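You operate a simulated robot arm through the tools that you are given. There is no shell and no other tool. Be economical: measure what you need, move in short steps, check, and stop when the job is done.

Carry out the task below with a simulated robot arm. There is one attempt and no reset: what you move stays moved.

TASK
Put the thin brass shim on the label bench top away on the top of the long test bench. Fetch the orange loader filter and stand it on the sleeve end of the packing bench. Put one of the filter cartridges from the top of the blue service trolley on the blue-edged layer pad. Switch the head selector three off. Press the vacuum port one collar two times. Take the polishing felt and leave it on the shelf under the label bench. Take the long master and leave it on top of the orange slip pad. Do these in any order. Set down upright: orange loader filter, polishing felt.

The check looks at the end state, three seconds after you hand in, the way a careful person would. Anything else that was tipped, shoved, dropped, spilled or broken makes it a failure.

THE ROBOT
A 7-joint arm with a two-finger parallel gripper on a trunk, on a base that drives. Base frame: it is fixed to the floor where the robot stands at the start and does not move with it; the origin is under the middle of the robot, x ahead of it, y to its left, z up; the surface under the hand at the start is at about z = 0.9. Readings come in m, rad, newtons and seconds.
With the tool pointing down near the work surface it reaches from about 0.28 to 0.72 m from the robot's upright axis, wherever it stands. Its first joint turns from -2.897 to 2.897 rad. Places, roughly: blue-edged layer pad (58x38x1 cm) [4.5, 0.4, 0.6]; filter cartridge (3x3x8 cm) [0.5, 1.2, 0.9]; head selector three [0.6, 2.3, 1.1]; long master [2, 0.75, 1]; orange loader filter (9x9x19 cm) [0.6, 0, 1]; orange slip pad [2, 0.5, 1]; polishing felt (5x4x5 cm) [2.2, 0.5, 0.9]; shelf under the label bench (136x24 cm) [0.6, 0.06, 0.42]; sleeve end of the packing bench [3.6, 1, 0.8]; thin brass shim [0.5, 0, 1]; top of the long test bench [6.3, 3.2, 0.9]; vacuum port one collar [0.5, 2.3, 0.7]. Payload 3.43 kg.
The tool frame sits at the grasp point between the pads (the TCP): z along the fingers, y along the line on which they close. The tips reach 0.034 m beyond it. Largest opening 0.128 m; finger width 0.024, thickness 0.012; the body of the gripper, 0.048 by 0.13 m, starts 0.096 m behind the TCP.
Orientation is that of the tool frame in the base frame, as a unit quaternion [x, y, z, w]. With the fingers straight down and closing along the base's y, the tool's x points along the base's -x, its y along +y and its z along -z.

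THE INTERFACE
- The arm moves only by the tool drive_tool. Its argument "steps" is a list that holds one entry, the list of rows, each a list of 7 numbers: the shift along the base's x, y, z in units of 40 mm (1.0 is 40 mm), then the turn, a rotation vector about the base's x, y, z in units of 5 degrees (1.0 is 5 degrees), then the opening, from 0 (shut) to 1 (fully open). In form: [[[dx, dy, dz, rx, ry, rz, fingers], ...]]. A call has 1 to 8 rows; each row shifts and turns the commanded pose from where the row before left it. A call with a number of a shift or a turn outside -1 to 1 is refused whole. Each row takes 0.2 s and may step no farther than 0.05 m and 0.15 rad from the row before; otherwise, or with a gripper value out of range, the whole call is refused. Where a pose cannot be reached the arm comes as near as it can. A force on the tool above 40 N (or 10 N above the force at the start of the call, whichever is more), or a blocked arm, ends the call early, and 0.2 s more pass. The fingers move at their own pace (about 0.108 m/s each) and stop on an object; they squeeze with about 38 N. The grip force told is the motor's: it shows also when the fingers shut on nothing. Time passes only in rows, and 0.2 s behind the last, so rows that do not move let the fingers close. It gives the time, the measured TCP pose, the force on the tool (base axes), the opening and the grip force at its end, in the units of the frame above (readings bear some noise), with the torque about the TCP (base axes, N m) and any sound that the robot's microphone picked up, and new pictures: "pictures" is both (left out), scene, wrist or none.
- Cameras (640 x 400 px; columns grow to the right, rows downward): "scene" is now at [-0.0133, 0.1105, 1.4557]; the picture's right is [-0.25, -0.97, 0.00], its down [-0.63, 0.16, -0.76] and it looks along [0.74, -0.19, -0.65] (base axes); focal length 290 px, centre (320, 200). "wrist" rides on the gripper at [0.076, -0.011, -0.16] in the tool frame; the picture's right is [0.15, 0.99, 0.00], its down [-0.88, 0.13, -0.46] and it looks along [-0.45, 0.07, 0.89] (tool axes); focal length 234 px, centre (320, 200). There is no depth. A picture from a camera that has moved, and an enlarged one, comes with that camera's place and axes in the base frame and with its lens. The place of the scene camera against the robot may be out by one fixed shift of up to 0.012 m in any direction.
- slide_trunk(by): slides the trunk up (or, below 0, down) by that many m; the arm and the scene camera ride with it, the base frame stays. It gives what a move gives, with no picture.
- base_move(legs): drives the robot by 1 to 6 legs, each [ahead, left, turn to the left] in m, m and rad, along the robot's own axes; the way and the turn of a leg run together, so that a leg with both is an arc; at most 1.5 m and 3.142 rad a leg. The arm and the cameras ride along, it lands a little off, and it stops where it bumps. It gives what a move gives, and a new picture of the scene camera.
- pan_tilt(pan, tilt): turns the head with the scene camera to pan (to the left, within 1.501 rad either way) and tilt (down, from -0.506 to 1.204), counted from straight ahead of the robot. It gives what a move gives, and a new picture of the scene camera.
- close_up(camera, box): a new picture of the part [left, top, right, bottom] of that camera's present view, enlarged. The clock stands still meanwhile.
- hand_in(): hands the job in; it is judged then, once.

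Go step by step. Nothing tells you exact positions but the pictures and the camera data: compare them with the known pose of the tool, close in by small moves and look again before you grip or let go. The budget is 186 turns and 260 pictures, counting those below and the enlarged ones. Unless the task says otherwise, let go and move clear before handing in.

The tools are called after "Call:" as a command line: name --argument value ..., lists and objects as JSON in quotes. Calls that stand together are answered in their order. drive_tool: Moves the arm, as the interface text tells. Its arguments: {"type":"object","properties":{"steps":{"type":"array","items":{"type":"array","items":{"type":"array","items":{"type":"number"}}}},"pictures":{"type":"string","enum":["both","scene","wrist","none"]}},"required":["steps"]} The other tools are called the same way: slide_trunk (by) slides the trunk up or down; base_move (legs) drives the base; pan_tilt (pan, tilt) turns the head that bears the scene camera; close_up (camera, box) takes an enlarged picture of a part of a camera's view; hand_in () hands the job in.

At the start:

```text
clock: 0.0
position: [0.4087, 0.1102, 1.2273]
orientation: [0.001, 1.0, 0.0, -0.001]
force: [-0.4, 1.0, 0.5]
ft_torque: [-0.01, -0.02, -0.02]
opening: 0.1278
gripper_force: 0.1
trunk travel left (down, up): [-0.175, 0.149]
robot x, y, heading: [-0.0015, 0.0018, -0.004]
head pan, tilt: [-0.25, 0.707]
```

scene: 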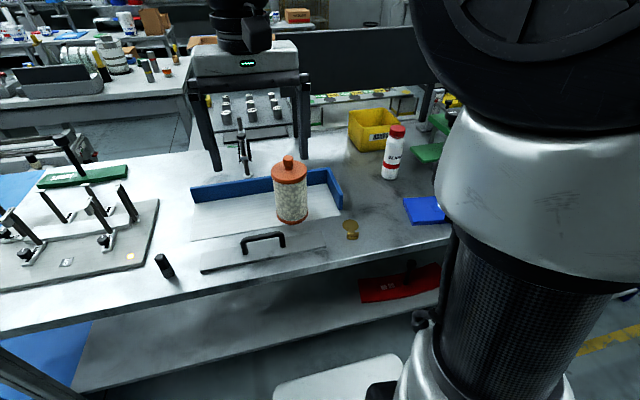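
wrist: 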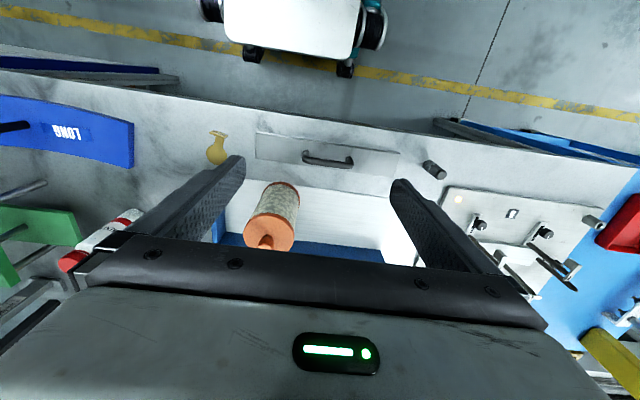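

I see the label bench ahead, with the orange filter in a blue-edged tray and the brass shim near the front edge. I'll take enlarged pictures to see details.

Call:
close_up --camera "scene" --box '[180, 130, 460, 305]'

Call:
close_up --camera "wrist" --box '[180, 90, 420, 240]'

Call:
close_up --camera "scene" --box '[0, 0, 200, 125]'

```text
2.29 times, centred on (320, 218) of scene
camera zoom: at [-0.0133, 0.1105, 1.4557], right [-0.25, -0.97, 0.0], down [-0.63, 0.16, -0.76], along [0.74, -0.19, -0.65], focal length 664 px, centre (320, 160)
```

zoom: 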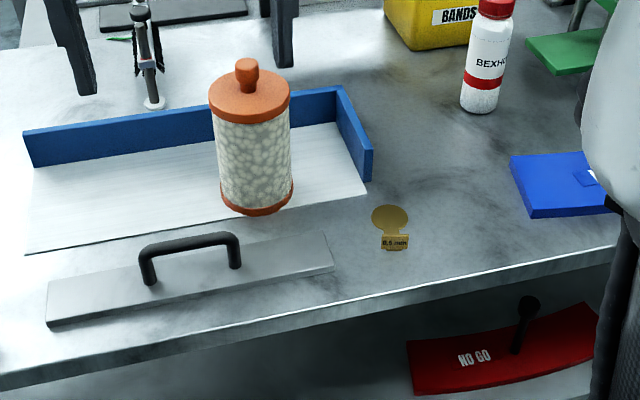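

```text
2.67 times, centred on (300, 165) of wrist
camera zoom: at [0.3332, 0.1006, 1.3865], right [-0.15, 0.99, 0.0], down [0.88, 0.13, 0.46], along [0.45, 0.07, -0.89], focal length 624 px, centre (373, 293)
```

zoom: 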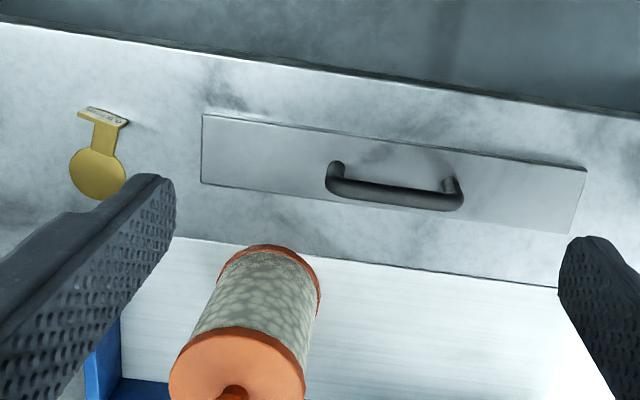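

```text
3.20 times, centred on (100, 62) of scene
camera zoom: at [-0.0133, 0.1105, 1.4557], right [-0.25, -0.97, 0.0], down [-0.63, 0.16, -0.76], along [0.74, -0.19, -0.65], focal length 929 px, centre (1024, 640)
```

zoom: 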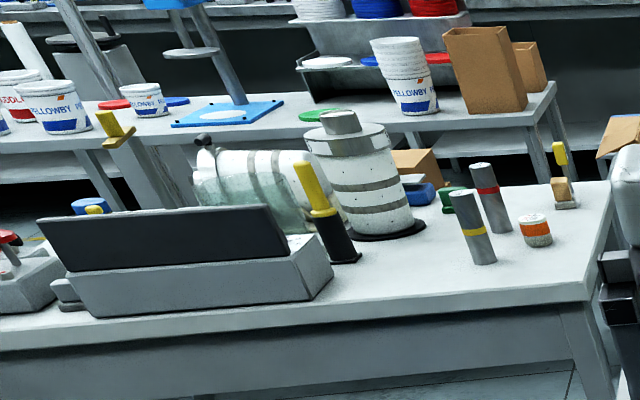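

The shim lies flat with a small upright tab at its front; the filter stands in the tray. I'll survey the room with the head before acting.

Call:
pan_tilt --pan 0.6 --tilt 0.35

Call:
pan_tilt --pan 1.45 --tilt 0.45

Call:
pan_tilt --pan 0.0 --tilt 0.1

```text
clock: 1.2
position: [0.4074, 0.1118, 1.2276]
orientation: [0.0, 1.0, 0.0, 0.0]
force: [0.3, -0.2, 0.3]
ft_torque: [0.01, -0.02, -0.02]
opening: 0.1279
gripper_force: 0.1
trunk travel left (down, up): [-0.175, 0.149]
robot x, y, heading: [0.0043, 0.0006, -0.002]
head pan, tilt: [0.6, 0.351]
camera scene: at [-0.0184, 0.1839, 1.4877], right [0.56, -0.83, 0.0], down [-0.28, -0.19, -0.94], along [0.78, 0.53, -0.34], focal length 290 px, centre (320, 200)
```

scene: 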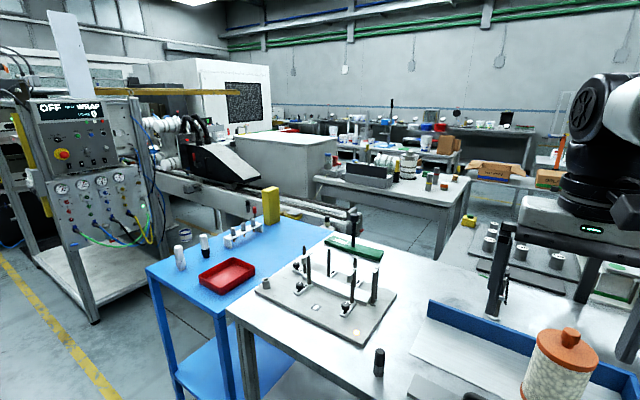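

```text
clock: 2.3
position: [0.4077, 0.1118, 1.2269]
orientation: [0.0, 1.0, -0.001, 0.0]
force: [-0.1, -0.1, -0.6]
ft_torque: [-0.03, -0.01, -0.03]
opening: 0.1281
gripper_force: 0.1
trunk travel left (down, up): [-0.175, 0.149]
robot x, y, heading: [0.0016, -0.0025, 0.003]
head pan, tilt: [1.45, 0.45]
camera scene: at [-0.0842, 0.2226, 1.4785], right [0.99, -0.12, 0.0], down [-0.05, -0.43, -0.9], along [0.11, 0.89, -0.44], focal length 290 px, centre (320, 200)
```

scene: 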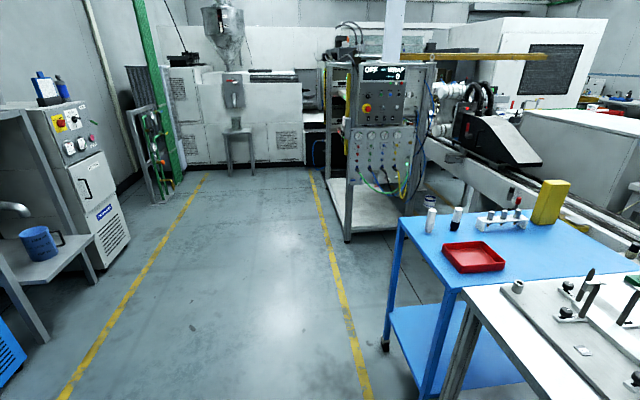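

```text
clock: 3.9
position: [0.408, 0.1113, 1.227]
orientation: [0.0, 1.0, 0.001, 0.0]
force: [-0.3, -0.2, 0.6]
ft_torque: [-0.01, 0.03, 0.0]
opening: 0.128
gripper_force: 0.1
trunk travel left (down, up): [-0.175, 0.149]
robot x, y, heading: [0.0023, 0.0006, -0.001]
head pan, tilt: [0.0, 0.099]
camera scene: at [-0.0033, 0.1315, 1.5111], right [0.0, -1.0, 0.0], down [-0.1, 0.0, -0.99], along [0.99, 0.0, -0.1], focal length 290 px, centre (320, 200)
```

scene: 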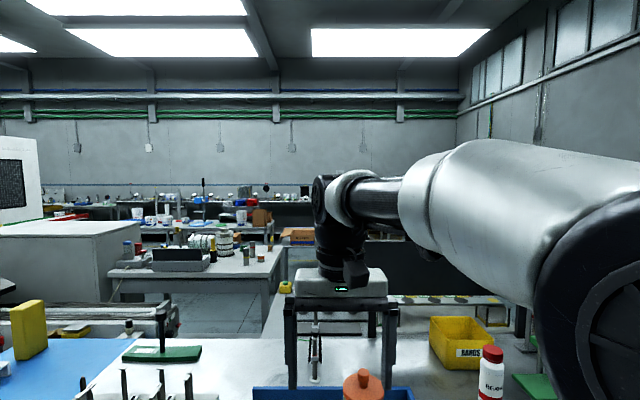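

Now I'll look to the right to learn the routes around the benches.

Call:
pan_tilt --pan -0.7 --tilt 0.3

Call:
pan_tilt --pan -1.45 --tilt 0.3

```text
clock: 5.0
position: [0.408, 0.1118, 1.2281]
orientation: [0.0, 1.0, 0.0, 0.0]
force: [-0.3, -0.1, -0.2]
ft_torque: [-0.01, -0.02, -0.01]
opening: 0.128
gripper_force: 0.2
trunk travel left (down, up): [-0.175, 0.149]
robot x, y, heading: [-0.0023, 0.0016, -0.0]
head pan, tilt: [-0.7, 0.3]
camera scene: at [-0.0238, 0.0713, 1.4925], right [-0.64, -0.77, 0.0], down [-0.23, 0.19, -0.96], along [0.73, -0.61, -0.3], focal length 290 px, centre (320, 200)
```

scene: 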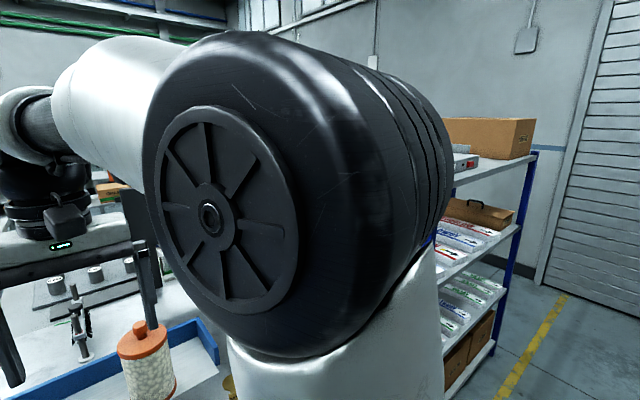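

```text
clock: 6.1
position: [0.4086, 0.1112, 1.2279]
orientation: [0.0, 1.0, 0.0, -0.001]
force: [-0.3, 0.1, -0.8]
ft_torque: [0.0, -0.02, 0.01]
opening: 0.1283
gripper_force: 0.1
trunk travel left (down, up): [-0.175, 0.149]
robot x, y, heading: [0.0027, -0.0004, -0.0]
head pan, tilt: [-1.45, 0.3]
camera scene: at [-0.084, 0.0387, 1.4925], right [-0.99, -0.12, 0.0], down [-0.04, 0.29, -0.96], along [0.12, -0.95, -0.3], focal length 290 px, centre (320, 200)
```

scene: 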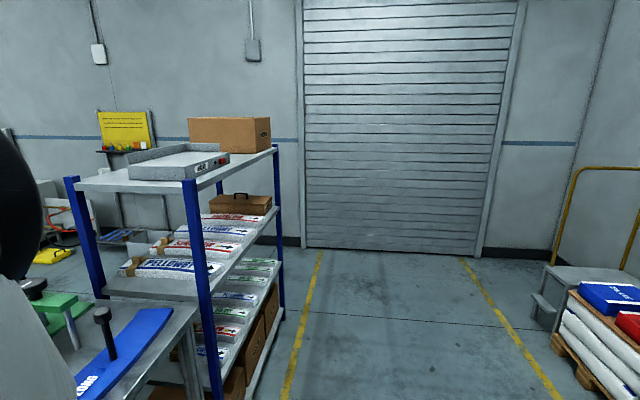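

The control panel faces −y near (0.4–0.95, 2.3), so I'll drive down the aisle, turn to face it, and look.

Call:
base_move --legs '[[-0.1, 0, 0], [0, 1.4, 0], [0, 0, 1.571]]'

Call:
pan_tilt --pan -0.75 --tilt 0.5

```text
clock: 24.6
position: [-0.1944, 1.8334, 1.2266]
orientation: [-0.701, 0.714, -0.001, 0.0]
force: [-0.8, -0.5, -0.8]
ft_torque: [0.01, 0.0, 0.0]
opening: 0.1281
gripper_force: 0.0
trunk travel left (down, up): [-0.175, 0.149]
robot x, y, heading: [-0.0903, 1.4254, 1.554]
head pan, tilt: [-1.45, 0.3]
camera scene: at [-0.1438, 1.3367, 1.4925], right [0.1, -0.99, 0.0], down [-0.29, -0.03, -0.96], along [0.95, 0.1, -0.3], focal length 290 px, centre (320, 200)
```

scene: 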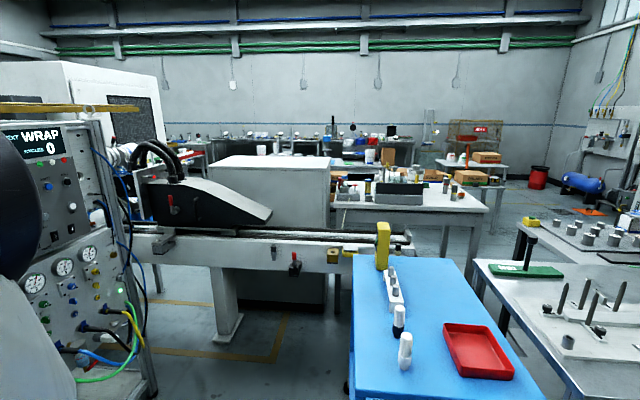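

```text
clock: 25.7
position: [-0.1927, 1.8335, 1.2276]
orientation: [-0.701, 0.713, 0.0, 0.001]
force: [0.3, -0.4, -0.8]
ft_torque: [-0.01, 0.0, -0.02]
opening: 0.128
gripper_force: 0.1
trunk travel left (down, up): [-0.175, 0.149]
robot x, y, heading: [-0.0901, 1.4244, 1.554]
head pan, tilt: [-0.75, 0.499]
camera scene: at [-0.1734, 1.3925, 1.4741], right [0.72, -0.7, 0.0], down [-0.33, -0.34, -0.88], along [0.61, 0.63, -0.48], focal length 290 px, centre (320, 200)
```

scene: 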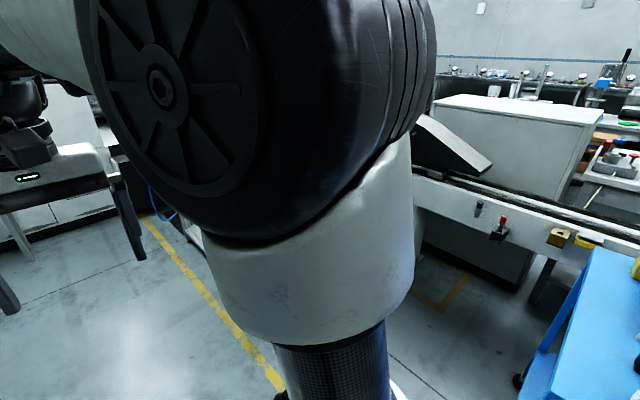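

The arm blocks this view; I'll turn so the panel lies on the head's left side.

Call:
base_move --legs '[[0, 0, -1.1], [0.1, 0.15, 0]]'

Call:
pan_tilt --pan 0.6 --tilt 0.5

```text
clock: 30.6
position: [0.2527, 1.8811, 1.228]
orientation: [-0.225, 0.974, 0.0, 0.0]
force: [-0.3, 0.9, 0.5]
ft_torque: [0.02, 0.0, 0.01]
opening: 0.128
gripper_force: 0.0
trunk travel left (down, up): [-0.175, 0.149]
robot x, y, heading: [-0.0675, 1.5991, 0.453]
head pan, tilt: [-0.75, 0.499]
camera scene: at [-0.1261, 1.6527, 1.4741], right [-0.29, -0.96, 0.0], down [-0.46, 0.14, -0.88], along [0.84, -0.26, -0.48], focal length 290 px, centre (320, 200)
```

scene: 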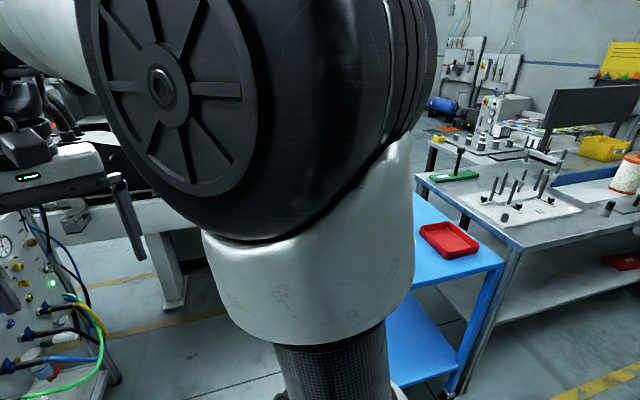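

```text
clock: 32.1
position: [0.2518, 1.8809, 1.2277]
orientation: [-0.225, 0.974, 0.0, 0.0]
force: [-0.4, 0.5, -0.3]
ft_torque: [0.03, -0.01, -0.02]
opening: 0.1281
gripper_force: 0.1
trunk travel left (down, up): [-0.175, 0.149]
robot x, y, heading: [-0.0655, 1.6028, 0.46]
head pan, tilt: [0.6, 0.499]
camera scene: at [-0.1682, 1.7583, 1.4741], right [0.87, -0.49, 0.0], down [-0.24, -0.42, -0.88], along [0.43, 0.76, -0.48], focal length 290 px, centre (320, 200)
```

scene: 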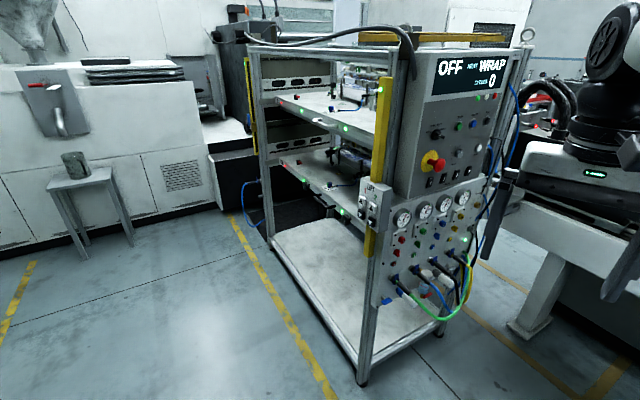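

The panel is in clear view now. I'll enlarge it to read labels.

Call:
close_up --camera "scene" --box '[400, 40, 528, 120]'

Call:
close_up --camera "scene" --box '[390, 110, 502, 180]'

Call:
close_up --camera "scene" --box '[360, 180, 504, 320]'

```text
5.00 times, centred on (464, 80) of scene
camera zoom: at [-0.1682, 1.7583, 1.4741], right [0.87, -0.49, 0.0], down [-0.24, -0.42, -0.88], along [0.43, 0.76, -0.48], focal length 1452 px, centre (-400, 800)
```

zoom: 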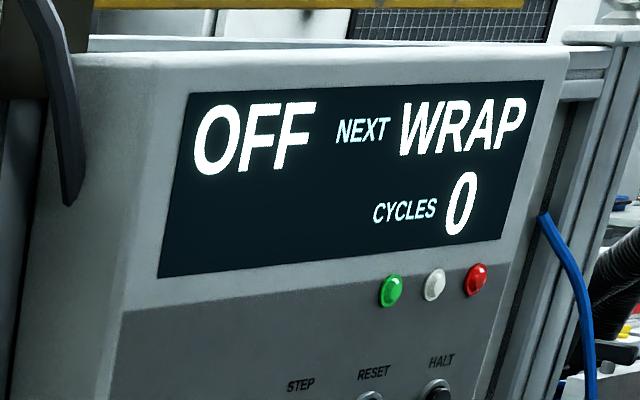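

```text
5.71 times, centred on (446, 145) of scene
camera zoom: at [-0.1682, 1.7583, 1.4741], right [0.87, -0.49, 0.0], down [-0.24, -0.42, -0.88], along [0.43, 0.76, -0.48], focal length 1660 px, centre (-400, 514)
```

zoom: 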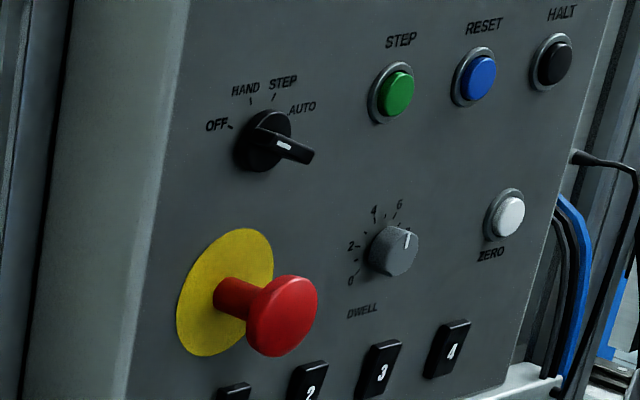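

```text
2.86 times, centred on (432, 250) of scene
camera zoom: at [-0.1682, 1.7583, 1.4741], right [0.87, -0.49, 0.0], down [-0.24, -0.42, -0.88], along [0.43, 0.76, -0.48], focal length 830 px, centre (0, 57)
```

zoom: 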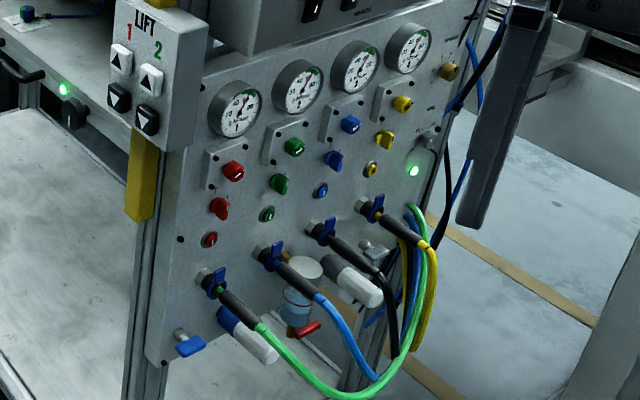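

The numbered rockers 1–4 are the head selectors (3 near [0.63, 2.28, 1.10]); port one is the leftmost hose coupling (near [0.45, 2.3, 0.7]). I'll move closer.

Call:
base_move --legs '[[0.35, 0.03, 0]]'

Call:
pan_tilt --pan 0.75 --tilt 0.7

Call:
close_up --camera "scene" --box '[260, 40, 480, 200]'

Call:
close_up --camera "scene" --box '[260, 180, 480, 340]'

```text
clock: 34.3
position: [0.5525, 2.0581, 1.2273]
orientation: [-0.224, 0.975, 0.0, 0.0]
force: [-0.8, 0.2, 0.0]
ft_torque: [0.04, 0.0, 0.02]
opening: 0.1282
gripper_force: 0.0
trunk travel left (down, up): [-0.175, 0.149]
robot x, y, heading: [0.2331, 1.7797, 0.449]
head pan, tilt: [0.6, 0.499]
camera scene: at [0.1314, 1.9372, 1.4741], right [0.87, -0.5, 0.0], down [-0.24, -0.42, -0.88], along [0.44, 0.76, -0.48], focal length 290 px, centre (320, 200)
```

scene: 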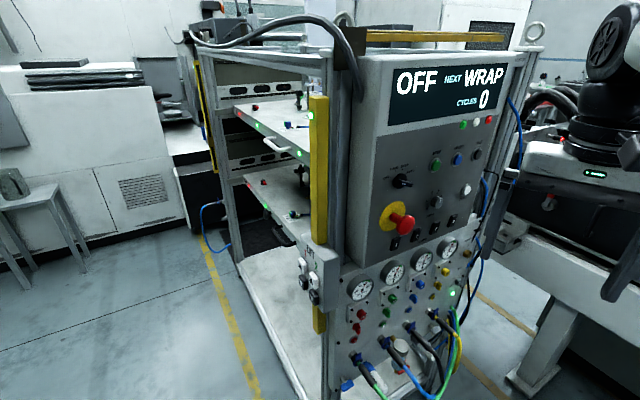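

```text
clock: 35.1
position: [0.5526, 2.0585, 1.227]
orientation: [-0.224, 0.975, 0.0, 0.0]
force: [0.4, 0.3, -0.3]
ft_torque: [0.03, 0.01, 0.0]
opening: 0.1276
gripper_force: 0.0
trunk travel left (down, up): [-0.175, 0.149]
robot x, y, heading: [0.2357, 1.7812, 0.449]
head pan, tilt: [0.75, 0.7]
camera scene: at [0.1169, 1.9375, 1.4564], right [0.93, -0.36, 0.0], down [-0.23, -0.6, -0.77], along [0.28, 0.71, -0.64], focal length 290 px, centre (320, 200)
```

scene: 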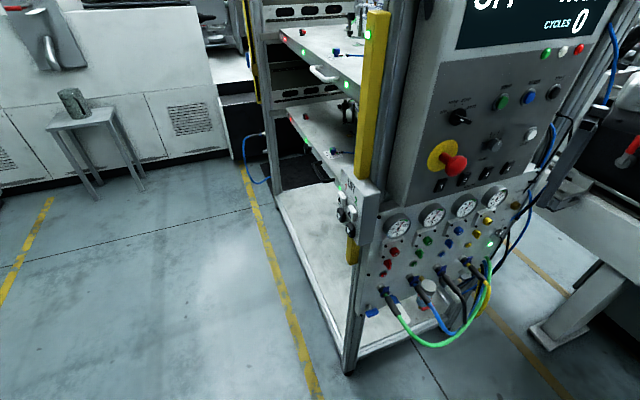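

```text
2.50 times, centred on (370, 120) of scene
camera zoom: at [0.1169, 1.9375, 1.4564], right [0.93, -0.36, 0.0], down [-0.23, -0.6, -0.77], along [0.28, 0.71, -0.64], focal length 726 px, centre (195, 400)
```

zoom: 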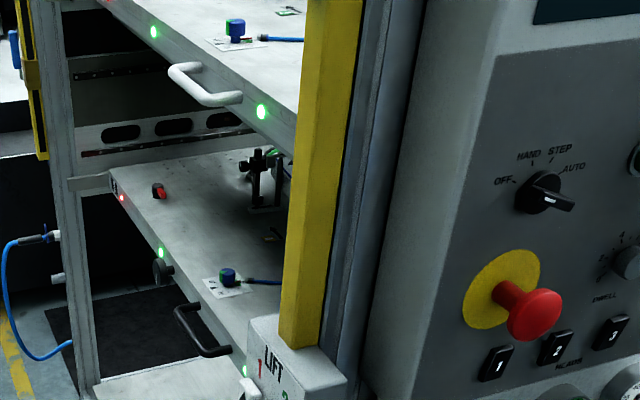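

```text
2.50 times, centred on (370, 260) of scene
camera zoom: at [0.1169, 1.9375, 1.4564], right [0.93, -0.36, 0.0], down [-0.23, -0.6, -0.77], along [0.28, 0.71, -0.64], focal length 726 px, centre (195, 50)
```

zoom: 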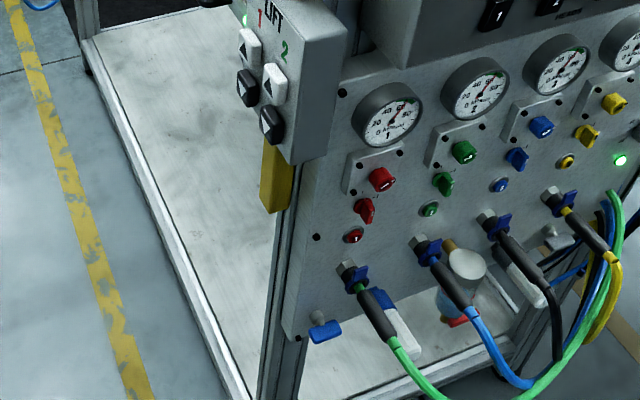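

Call:
close_up --camera "scene" --box '[425, 150, 537, 220]'

Call:
close_up --camera "scene" --box '[355, 240, 451, 320]'

```text
5.71 times, centred on (481, 185) of scene
camera zoom: at [0.1169, 1.9375, 1.4564], right [0.93, -0.36, 0.0], down [-0.23, -0.6, -0.77], along [0.28, 0.71, -0.64], focal length 1660 px, centre (-600, 286)
```

zoom: 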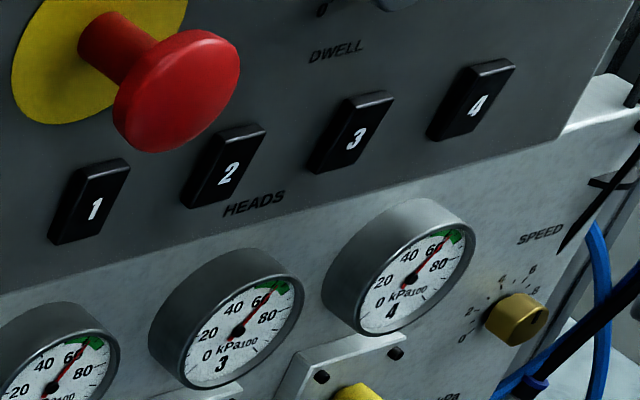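

```text
5.00 times, centred on (403, 280) of scene
camera zoom: at [0.1169, 1.9375, 1.4564], right [0.93, -0.36, 0.0], down [-0.23, -0.6, -0.77], along [0.28, 0.71, -0.64], focal length 1452 px, centre (-95, -200)
```

zoom: 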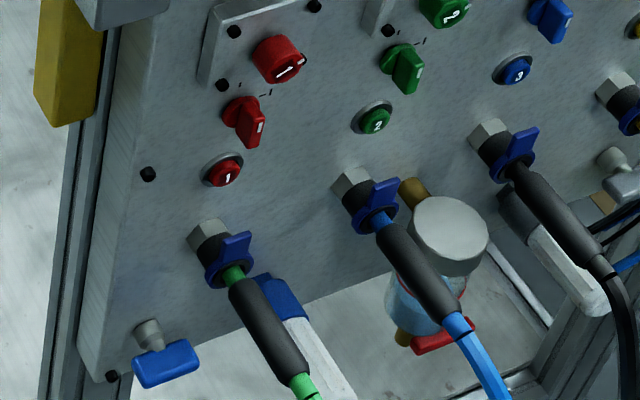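

Rockers 1–4 are marked HEADS, and port 1 has a blue collar with a wing. I'll rotate the tool to point at the panel (+y) with fingers shut.

Call:
drive_tool --steps '[[[0.12, 0, -0.15, 0.997, -0.6195, 0.6195, 0], [0.12, 0, -0.15, 0.997, -0.6195, 0.6195, 0], [0.12, 0, -0.15, 0.997, -0.6195, 0.6195, 0], [0.12, 0, -0.15, 0.997, -0.6195, 0.6195, 0], [0.12, 0, -0.15, 0.997, -0.6195, 0.6195, 0], [0.12, 0, -0.15, 0.997, -0.6195, 0.6195, 0], [0.12, 0, -0.15, 0.997, -0.6195, 0.6195, 0], [0.12, 0, -0.15, 0.997, -0.6195, 0.6195, 0]]]' --pictures "none"

Call:
drive_tool --steps '[[[0.12, 0, -0.15, 0.997, -0.6195, 0.6195, 0], [0.12, 0, -0.15, 0.997, -0.6195, 0.6195, 0], [0.12, 0, -0.15, 0.997, -0.6195, 0.6195, 0], [0.12, 0, -0.15, 0.997, -0.6195, 0.6195, 0], [0.12, 0, -0.15, 0.997, -0.6195, 0.6195, 0], [0.12, 0, -0.15, 0.997, -0.6195, 0.6195, 0], [0.12, 0, -0.15, 0.997, -0.6195, 0.6195, 0], [0.12, 0, -0.15, 0.997, -0.6195, 0.6195, 0]]]'

```text
clock: 36.9
position: [0.59, 2.058, 1.1793]
orientation: [-0.403, 0.825, 0.281, 0.279]
force: [0.2, -0.3, 0.4]
ft_torque: [-0.05, 0.02, -0.02]
opening: 0.0
gripper_force: 32.6
trunk travel left (down, up): [-0.175, 0.149]
robot x, y, heading: [0.2358, 1.78, 0.455]
head pan, tilt: [0.75, 0.7]
```

```text
clock: 38.7
position: [0.6298, 2.0578, 1.1312]
orientation: [-0.498, 0.5, 0.503, 0.499]
force: [-0.1, -0.1, 0.6]
ft_torque: [-0.01, 0.02, -0.03]
opening: 0.0002
gripper_force: 33.0
trunk travel left (down, up): [-0.175, 0.149]
robot x, y, heading: [0.23, 1.7796, 0.453]
head pan, tilt: [0.75, 0.7]
camera scene: at [0.1168, 1.9374, 1.4564], right [0.93, -0.36, 0.0], down [-0.23, -0.6, -0.76], along [0.28, 0.71, -0.64], focal length 290 px, centre (320, 200)
camera wrist: at [0.6411, 1.8996, 1.0546], right [-0.99, 0.0, -0.14], down [-0.13, -0.46, 0.88], along [-0.07, 0.89, 0.45], focal length 234 px, centre (320, 200)
```

scene: 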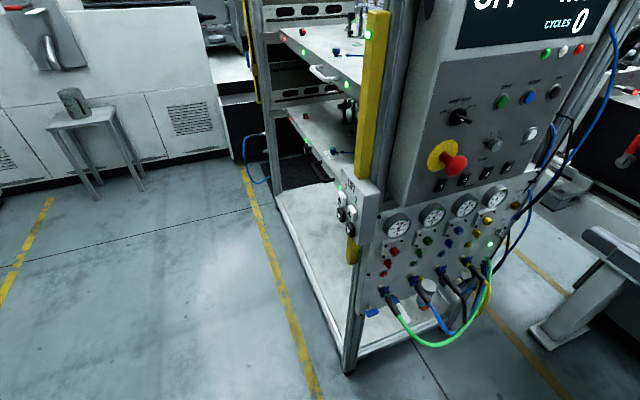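
wrist: 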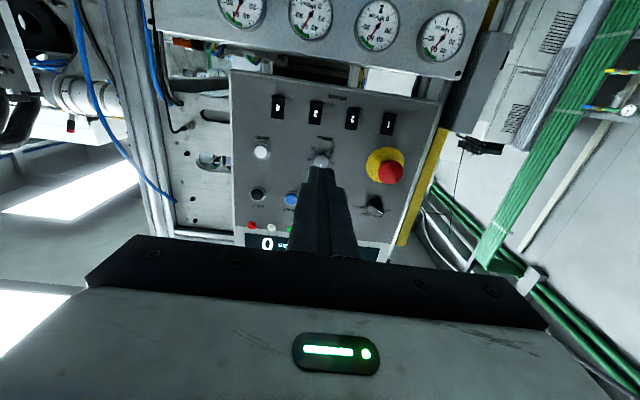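

Call:
close_up --camera "wrist" --box '[256, 80, 416, 180]'

Call:
close_up --camera "scene" --box '[450, 155, 514, 195]'

```text
4.00 times, centred on (336, 130) of wrist
camera zoom: at [0.6411, 1.8996, 1.0546], right [-0.99, 0.0, -0.14], down [-0.13, -0.46, 0.88], along [-0.07, 0.89, 0.45], focal length 937 px, centre (256, 480)
```

zoom: 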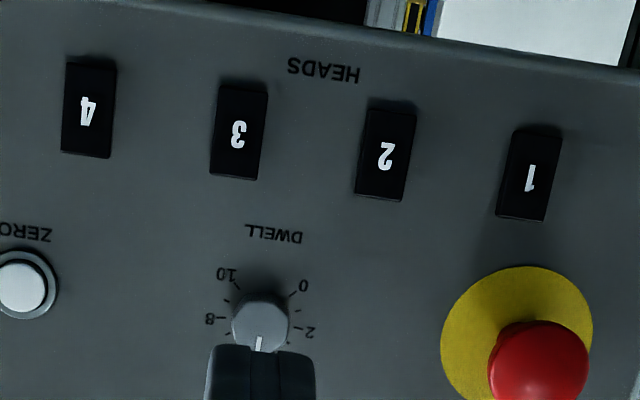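

```text
10.00 times, centred on (482, 175) of scene
camera zoom: at [0.1168, 1.9374, 1.4564], right [0.93, -0.36, 0.0], down [-0.23, -0.6, -0.76], along [0.28, 0.71, -0.64], focal length 2904 px, centre (-1300, 450)
```

zoom: 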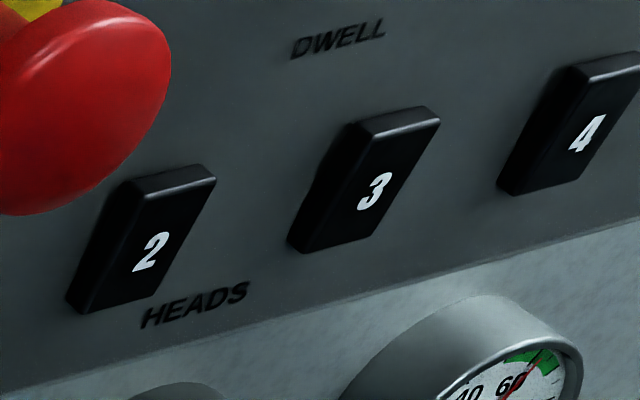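

Call:
close_up --camera "scene" --box '[474, 160, 498, 184]'

Call:
close_up --camera "scene" --box '[498, 155, 522, 179]'

Call:
close_up --camera "wrist" --box '[296, 92, 376, 142]'

```text
16.00 times, centred on (486, 172) of scene
camera zoom: at [0.1168, 1.9374, 1.4564], right [0.93, -0.36, 0.0], down [-0.23, -0.6, -0.76], along [0.28, 0.71, -0.64], focal length 4647 px, centre (-2336, 648)
```

zoom: 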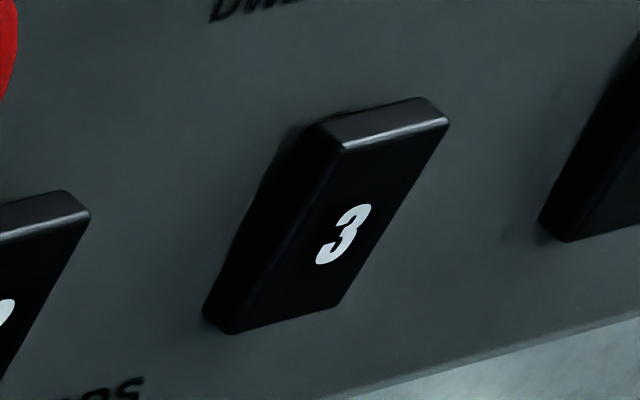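

```text
16.00 times, centred on (510, 167) of scene
camera zoom: at [0.1168, 1.9374, 1.4564], right [0.93, -0.36, 0.0], down [-0.23, -0.6, -0.76], along [0.28, 0.71, -0.64], focal length 4647 px, centre (-2720, 728)
```

zoom: 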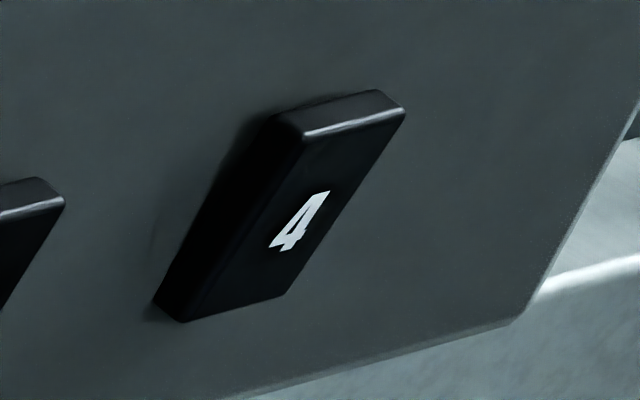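

```text
8.00 times, centred on (336, 117) of wrist
camera zoom: at [0.6411, 1.8996, 1.0546], right [-0.99, 0.0, -0.14], down [-0.13, -0.46, 0.88], along [-0.07, 0.89, 0.45], focal length 1873 px, centre (192, 864)
```

zoom: 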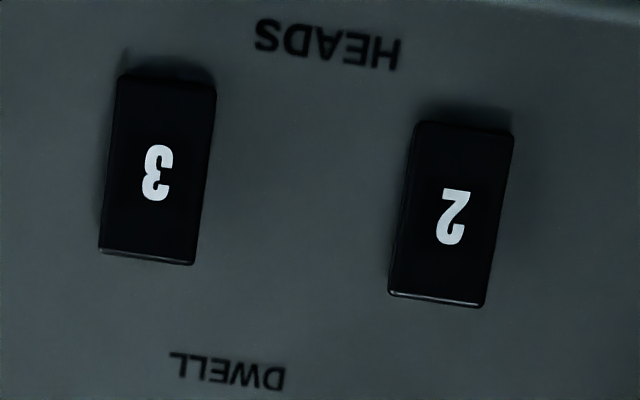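

All rockers look alike with the top end slightly out. I'll bring the shut fingertips in front of rocker 3's upper half.

Call:
drive_tool --steps '[[[0.125, 0.8, -0.15, 0, 0, 0, 0], [0.125, 0.8, -0.15, 0, 0, 0, 0], [0, 0.8, 0, 0, 0, 0, 0], [0, 0.8, 0, 0, 0, 0, 0], [0, 0.5, 0, 0, 0, 0, 0], [0, 0, 0, 0, 0, 0, 0]]]'

Call:
close_up --camera "wrist" --box '[240, 60, 400, 220]'

Call:
close_up --camera "scene" --box '[440, 120, 536, 200]'

```text
clock: 40.1
position: [0.6393, 2.2063, 1.1191]
orientation: [-0.498, 0.501, 0.503, 0.498]
force: [0.5, -0.5, 0.6]
ft_torque: [0.06, 0.0, -0.03]
opening: 0.0
gripper_force: 33.0
trunk travel left (down, up): [-0.175, 0.149]
robot x, y, heading: [0.2363, 1.7784, 0.453]
head pan, tilt: [0.75, 0.7]
camera scene: at [0.1169, 1.9375, 1.4563], right [0.93, -0.36, 0.0], down [-0.23, -0.6, -0.76], along [0.28, 0.71, -0.64], focal length 290 px, centre (320, 200)
camera wrist: at [0.6508, 2.048, 1.0419], right [-0.99, 0.0, -0.14], down [-0.12, -0.46, 0.88], along [-0.06, 0.89, 0.45], focal length 234 px, centre (320, 200)
```

scene: 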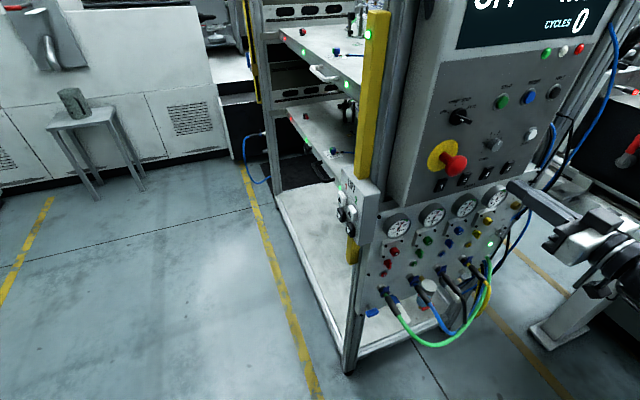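
wrist: 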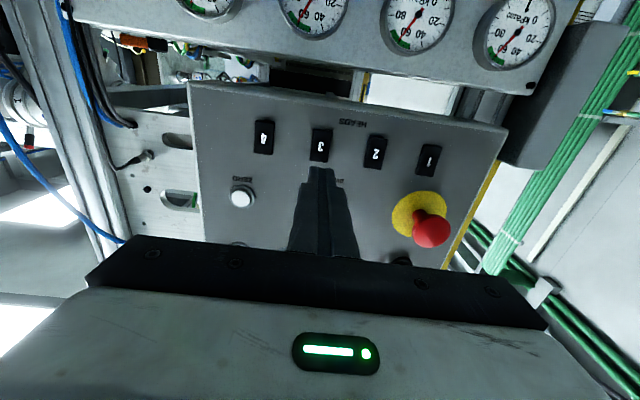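

```text
2.50 times, centred on (320, 140) of wrist
camera zoom: at [0.6508, 2.048, 1.0419], right [-0.99, 0.0, -0.14], down [-0.12, -0.46, 0.88], along [-0.06, 0.89, 0.45], focal length 585 px, centre (320, 350)
```

zoom: 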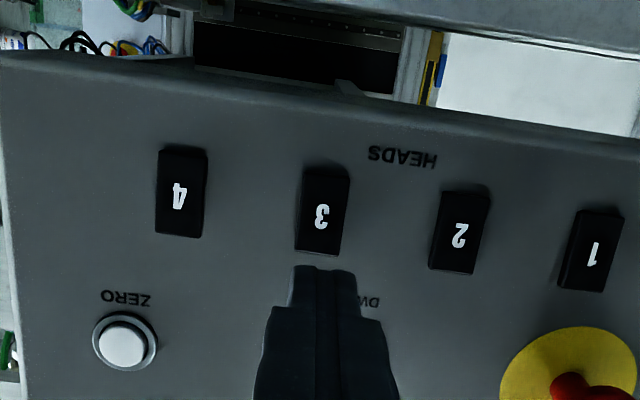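

```text
5.00 times, centred on (488, 160) of scene
camera zoom: at [0.1169, 1.9375, 1.4563], right [0.93, -0.36, 0.0], down [-0.23, -0.6, -0.76], along [0.28, 0.71, -0.64], focal length 1452 px, centre (-520, 400)
```

zoom: 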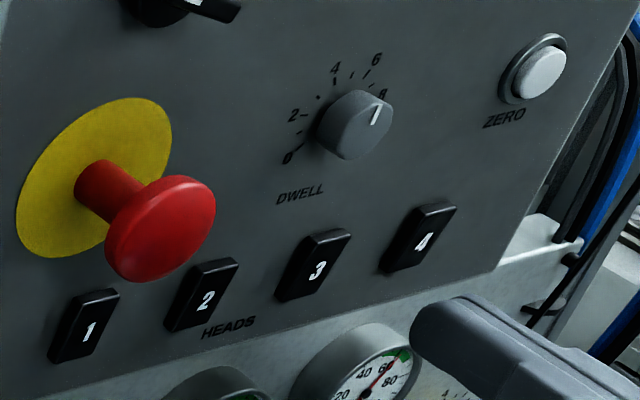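

Call:
drive_tool --steps '[[[0.1, 0.5, -0.15, 0, 0, 0, 0], [0, 0.15, 0, 0, 0, 0, 0], [0, 0.15, 0, 0, 0, 0, 0], [0, 0.1, 0, 0, 0, 0, 0], [0, 0.1, 0, 0, 0, 0, 0], [0, 0.1, 0, 0, 0, 0, 0], [0, 0.1, 0, 0, 0, 0, 0], [0, 0.1, 0, 0, 0, 0, 0]]]' --pictures "none"

Call:
close_up --camera "scene" --box '[440, 140, 520, 200]'

```text
clock: 41.9
position: [0.6438, 2.2586, 1.1131]
orientation: [-0.498, 0.501, 0.502, 0.499]
force: [-0.5, -1.0, 1.4]
ft_torque: [0.03, -0.02, 0.02]
opening: 0.0002
gripper_force: 32.9
trunk travel left (down, up): [-0.175, 0.149]
robot x, y, heading: [0.2344, 1.7813, 0.456]
head pan, tilt: [0.75, 0.7]
```

```text
6.67 times, centred on (480, 170) of scene
camera zoom: at [0.1168, 1.9373, 1.4564], right [0.93, -0.36, 0.0], down [-0.23, -0.6, -0.77], along [0.28, 0.71, -0.64], focal length 1936 px, centre (-747, 400)
```

zoom: 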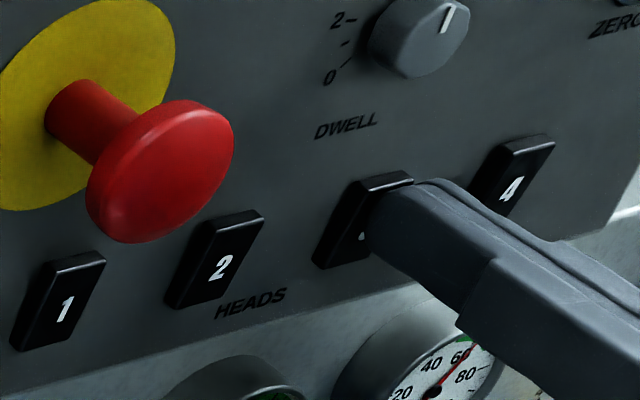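

The tip is right in front of rocker 3's upper half, not touching yet; I'll continue to press gently.

Call:
drive_tool --steps '[[[0, 0.1, 0, 0, 0, 0, 0], [0, 0.1, 0, 0, 0, 0, 0], [0, 0.1, 0, 0, 0, 0, 0], [0, 0.1, 0, 0, 0, 0, 0], [0, 0, 0, 0, 0, 0, 0]]]' --pictures "none"

Call:
close_up --camera "scene" --box '[440, 140, 520, 200]'

```text
clock: 42.5
position: [0.6436, 2.2591, 1.1132]
orientation: [-0.499, 0.501, 0.501, 0.5]
force: [-8.3, -20.3, 6.4]
ft_torque: [0.11, 0.04, 0.38]
opening: 0.0001
gripper_force: 33.5
trunk travel left (down, up): [-0.175, 0.149]
robot x, y, heading: [0.2317, 1.7788, 0.452]
head pan, tilt: [0.75, 0.7]
stopped in row 3: the force on the tool passed its limit at 44 N (the readings are from after the stop); the commanded pose is now the measured one
```

```text
6.67 times, centred on (480, 170) of scene
camera zoom: at [0.1154, 1.9341, 1.4567], right [0.93, -0.36, 0.0], down [-0.23, -0.6, -0.77], along [0.28, 0.71, -0.64], focal length 1936 px, centre (-747, 400)
```

zoom: 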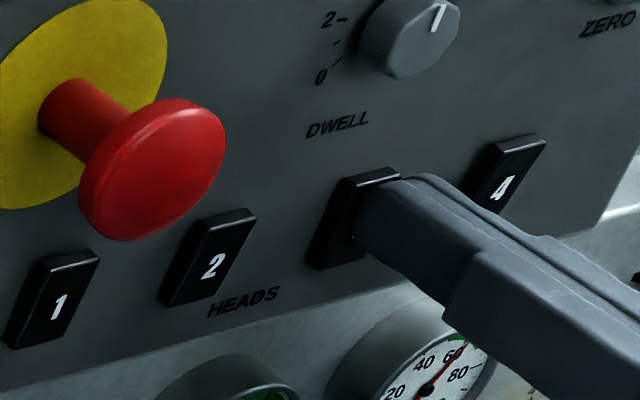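

The upper half is solid (already in), so I'll back off and look, then press the lower half.

Call:
drive_tool --steps '[[[0, -0.5, 0, 0, 0, 0, 0], [0, -0.5, 0, 0, 0, 0, 0], [0, 0, -0.4, 0, 0, 0, 0], [0, 0, -0.4, 0, 0, 0, 0], [0, 0, 0, 0, 0, 0, 0]]]' --pictures "none"

Call:
close_up --camera "scene" --box '[440, 140, 520, 200]'

Call:
close_up --camera "wrist" --box '[240, 60, 400, 220]'

```text
clock: 43.8
position: [0.6446, 2.2231, 1.0793]
orientation: [-0.498, 0.502, 0.501, 0.498]
force: [0.6, -0.6, -0.4]
ft_torque: [0.01, -0.01, 0.05]
opening: 0.0
gripper_force: 32.5
trunk travel left (down, up): [-0.175, 0.149]
robot x, y, heading: [0.2309, 1.7783, 0.45]
head pan, tilt: [0.75, 0.7]
```

```text
6.67 times, centred on (480, 170) of scene
camera zoom: at [0.1169, 1.937, 1.4564], right [0.93, -0.36, 0.0], down [-0.23, -0.6, -0.76], along [0.28, 0.71, -0.64], focal length 1936 px, centre (-747, 400)
```

zoom: 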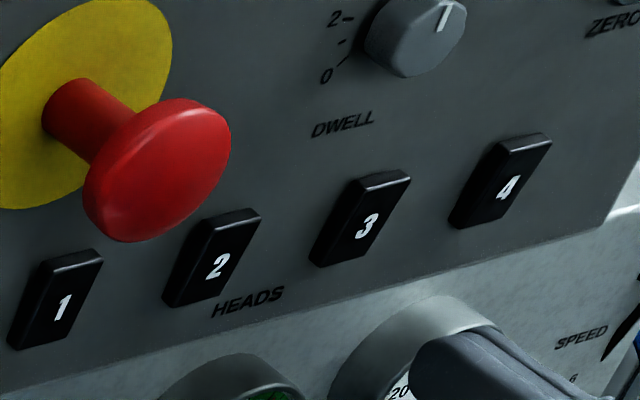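

```text
2.50 times, centred on (320, 140) of wrist
camera zoom: at [0.6557, 2.0642, 1.003], right [-0.99, 0.0, -0.14], down [-0.12, -0.45, 0.88], along [-0.06, 0.89, 0.45], focal length 585 px, centre (320, 350)
```

zoom: 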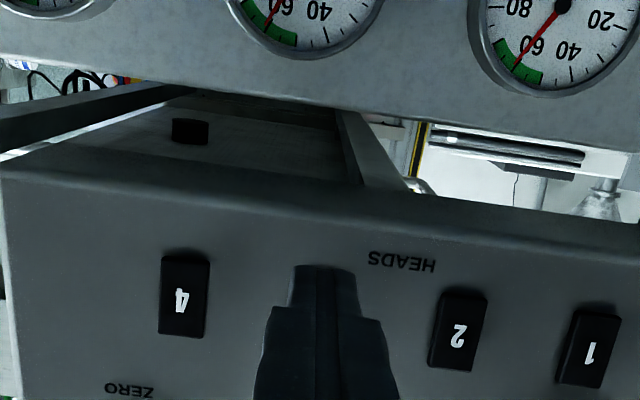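

Call:
drive_tool --steps '[[[0, 0.4, 0, 0, 0, 0, 0], [0, 0.2, 0, 0, 0, 0, 0], [0, 0.1, 0, 0, 0, 0, 0], [0, 0.1, 0, 0, 0, 0, 0], [0, 0.1, 0, 0, 0, 0, 0], [0, 0.1, 0, 0, 0, 0, 0], [0, 0.1, 0, 0, 0, 0, 0], [0, 0, 0, 0, 0, 0, 0]]]' --pictures "none"

Call:
drive_tool --steps '[[[0, -0.5, 0, 0, 0, 0, 0], [0, -0.5, 0, 0, 0, 0, 0], [0, -0.8, -0.3, 0, 0, 0, 0], [0, 0, 0, 0, 0, 0, 0]]]' --pictures "none"

Call:
close_up --camera "scene" --box '[440, 140, 520, 200]'

```text
clock: 45.6
position: [0.6447, 2.2622, 1.0789]
orientation: [-0.498, 0.505, 0.5, 0.498]
force: [-3.9, -14.8, 2.5]
ft_torque: [0.27, -0.07, 0.13]
opening: 0.0003
gripper_force: 33.5
trunk travel left (down, up): [-0.175, 0.149]
robot x, y, heading: [0.2337, 1.7816, 0.449]
head pan, tilt: [0.75, 0.7]
stopped in row 8: the force on the tool passed its limit at 41 N (the readings are from after the stop); the commanded pose is now the measured one
```

```text
clock: 46.6
position: [0.6463, 2.191, 1.0661]
orientation: [-0.498, 0.505, 0.5, 0.498]
force: [0.3, -0.2, 0.5]
ft_torque: [-0.02, 0.0, 0.01]
opening: 0.0001
gripper_force: 32.9
trunk travel left (down, up): [-0.175, 0.149]
robot x, y, heading: [0.2325, 1.7775, 0.451]
head pan, tilt: [0.75, 0.7]
```

```text
6.67 times, centred on (480, 170) of scene
camera zoom: at [0.1169, 1.9364, 1.4564], right [0.93, -0.36, 0.0], down [-0.23, -0.6, -0.77], along [0.28, 0.71, -0.64], focal length 1936 px, centre (-747, 400)
```

zoom: 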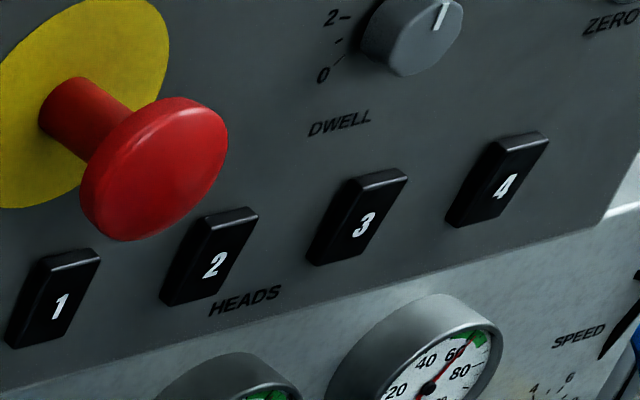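

Call:
close_up --camera "scene" --box '[474, 160, 498, 184]'

Call:
close_up --camera "wrist" --box '[256, 120, 384, 200]'

```text
16.00 times, centred on (486, 172) of scene
camera zoom: at [0.1169, 1.9364, 1.4564], right [0.93, -0.36, 0.0], down [-0.23, -0.6, -0.77], along [0.28, 0.71, -0.64], focal length 4647 px, centre (-2336, 648)
```

zoom: 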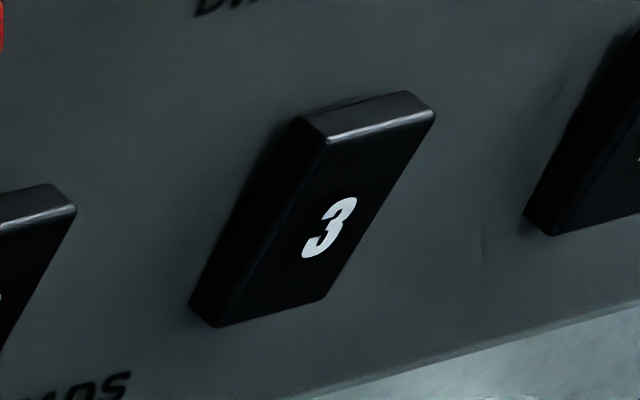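

```text
5.00 times, centred on (320, 160) of wrist
camera zoom: at [0.656, 2.0324, 0.9902], right [-0.99, 0.0, -0.14], down [-0.12, -0.45, 0.88], along [-0.06, 0.89, 0.45], focal length 1171 px, centre (320, 400)
```

zoom: 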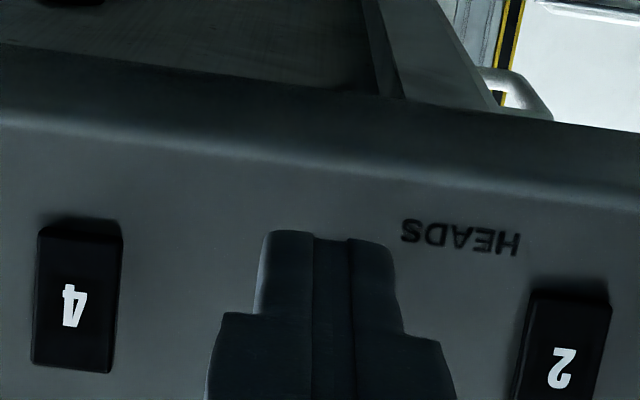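

Rocker 3 seems to have tilted slightly (bottom in, like its neighbours). I'll verify from the earlier viewing pose.

Call:
drive_tool --steps '[[[-0.1, -1, 0.4, 0, 0, 0, 0], [-0.1, -1, 0.4, 0, 0, 0, 0], [-0.1, -1, 0.4, 0, 0, 0, 0], [-0.1, -0.3, 0.4, 0, 0, 0, 0], [0, 0, 0, 0, 0, 0, 0]]]' --pictures "none"

Call:
close_up --camera "wrist" --box '[296, 92, 376, 142]'

Call:
close_up --camera "wrist" --box '[256, 92, 336, 142]'

```text
clock: 47.9
position: [0.6294, 2.0594, 1.1295]
orientation: [-0.498, 0.505, 0.5, 0.497]
force: [0.8, 0.1, 0.3]
ft_torque: [-0.01, 0.02, 0.03]
opening: 0.0001
gripper_force: 33.2
trunk travel left (down, up): [-0.175, 0.149]
robot x, y, heading: [0.2358, 1.7778, 0.45]
head pan, tilt: [0.75, 0.7]
```

```text
8.00 times, centred on (336, 117) of wrist
camera zoom: at [0.6402, 1.9005, 1.0543], right [-0.99, 0.0, -0.14], down [-0.12, -0.45, 0.88], along [-0.06, 0.89, 0.45], focal length 1873 px, centre (192, 864)
```

zoom: 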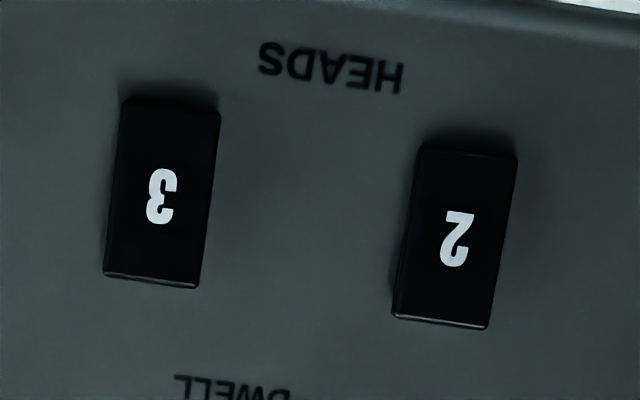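

```text
8.00 times, centred on (296, 117) of wrist
camera zoom: at [0.6402, 1.9005, 1.0543], right [-0.99, 0.0, -0.14], down [-0.12, -0.45, 0.88], along [-0.06, 0.89, 0.45], focal length 1873 px, centre (512, 864)
```

zoom: 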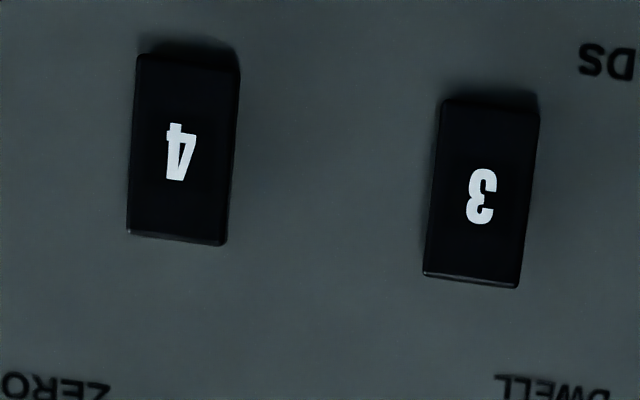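

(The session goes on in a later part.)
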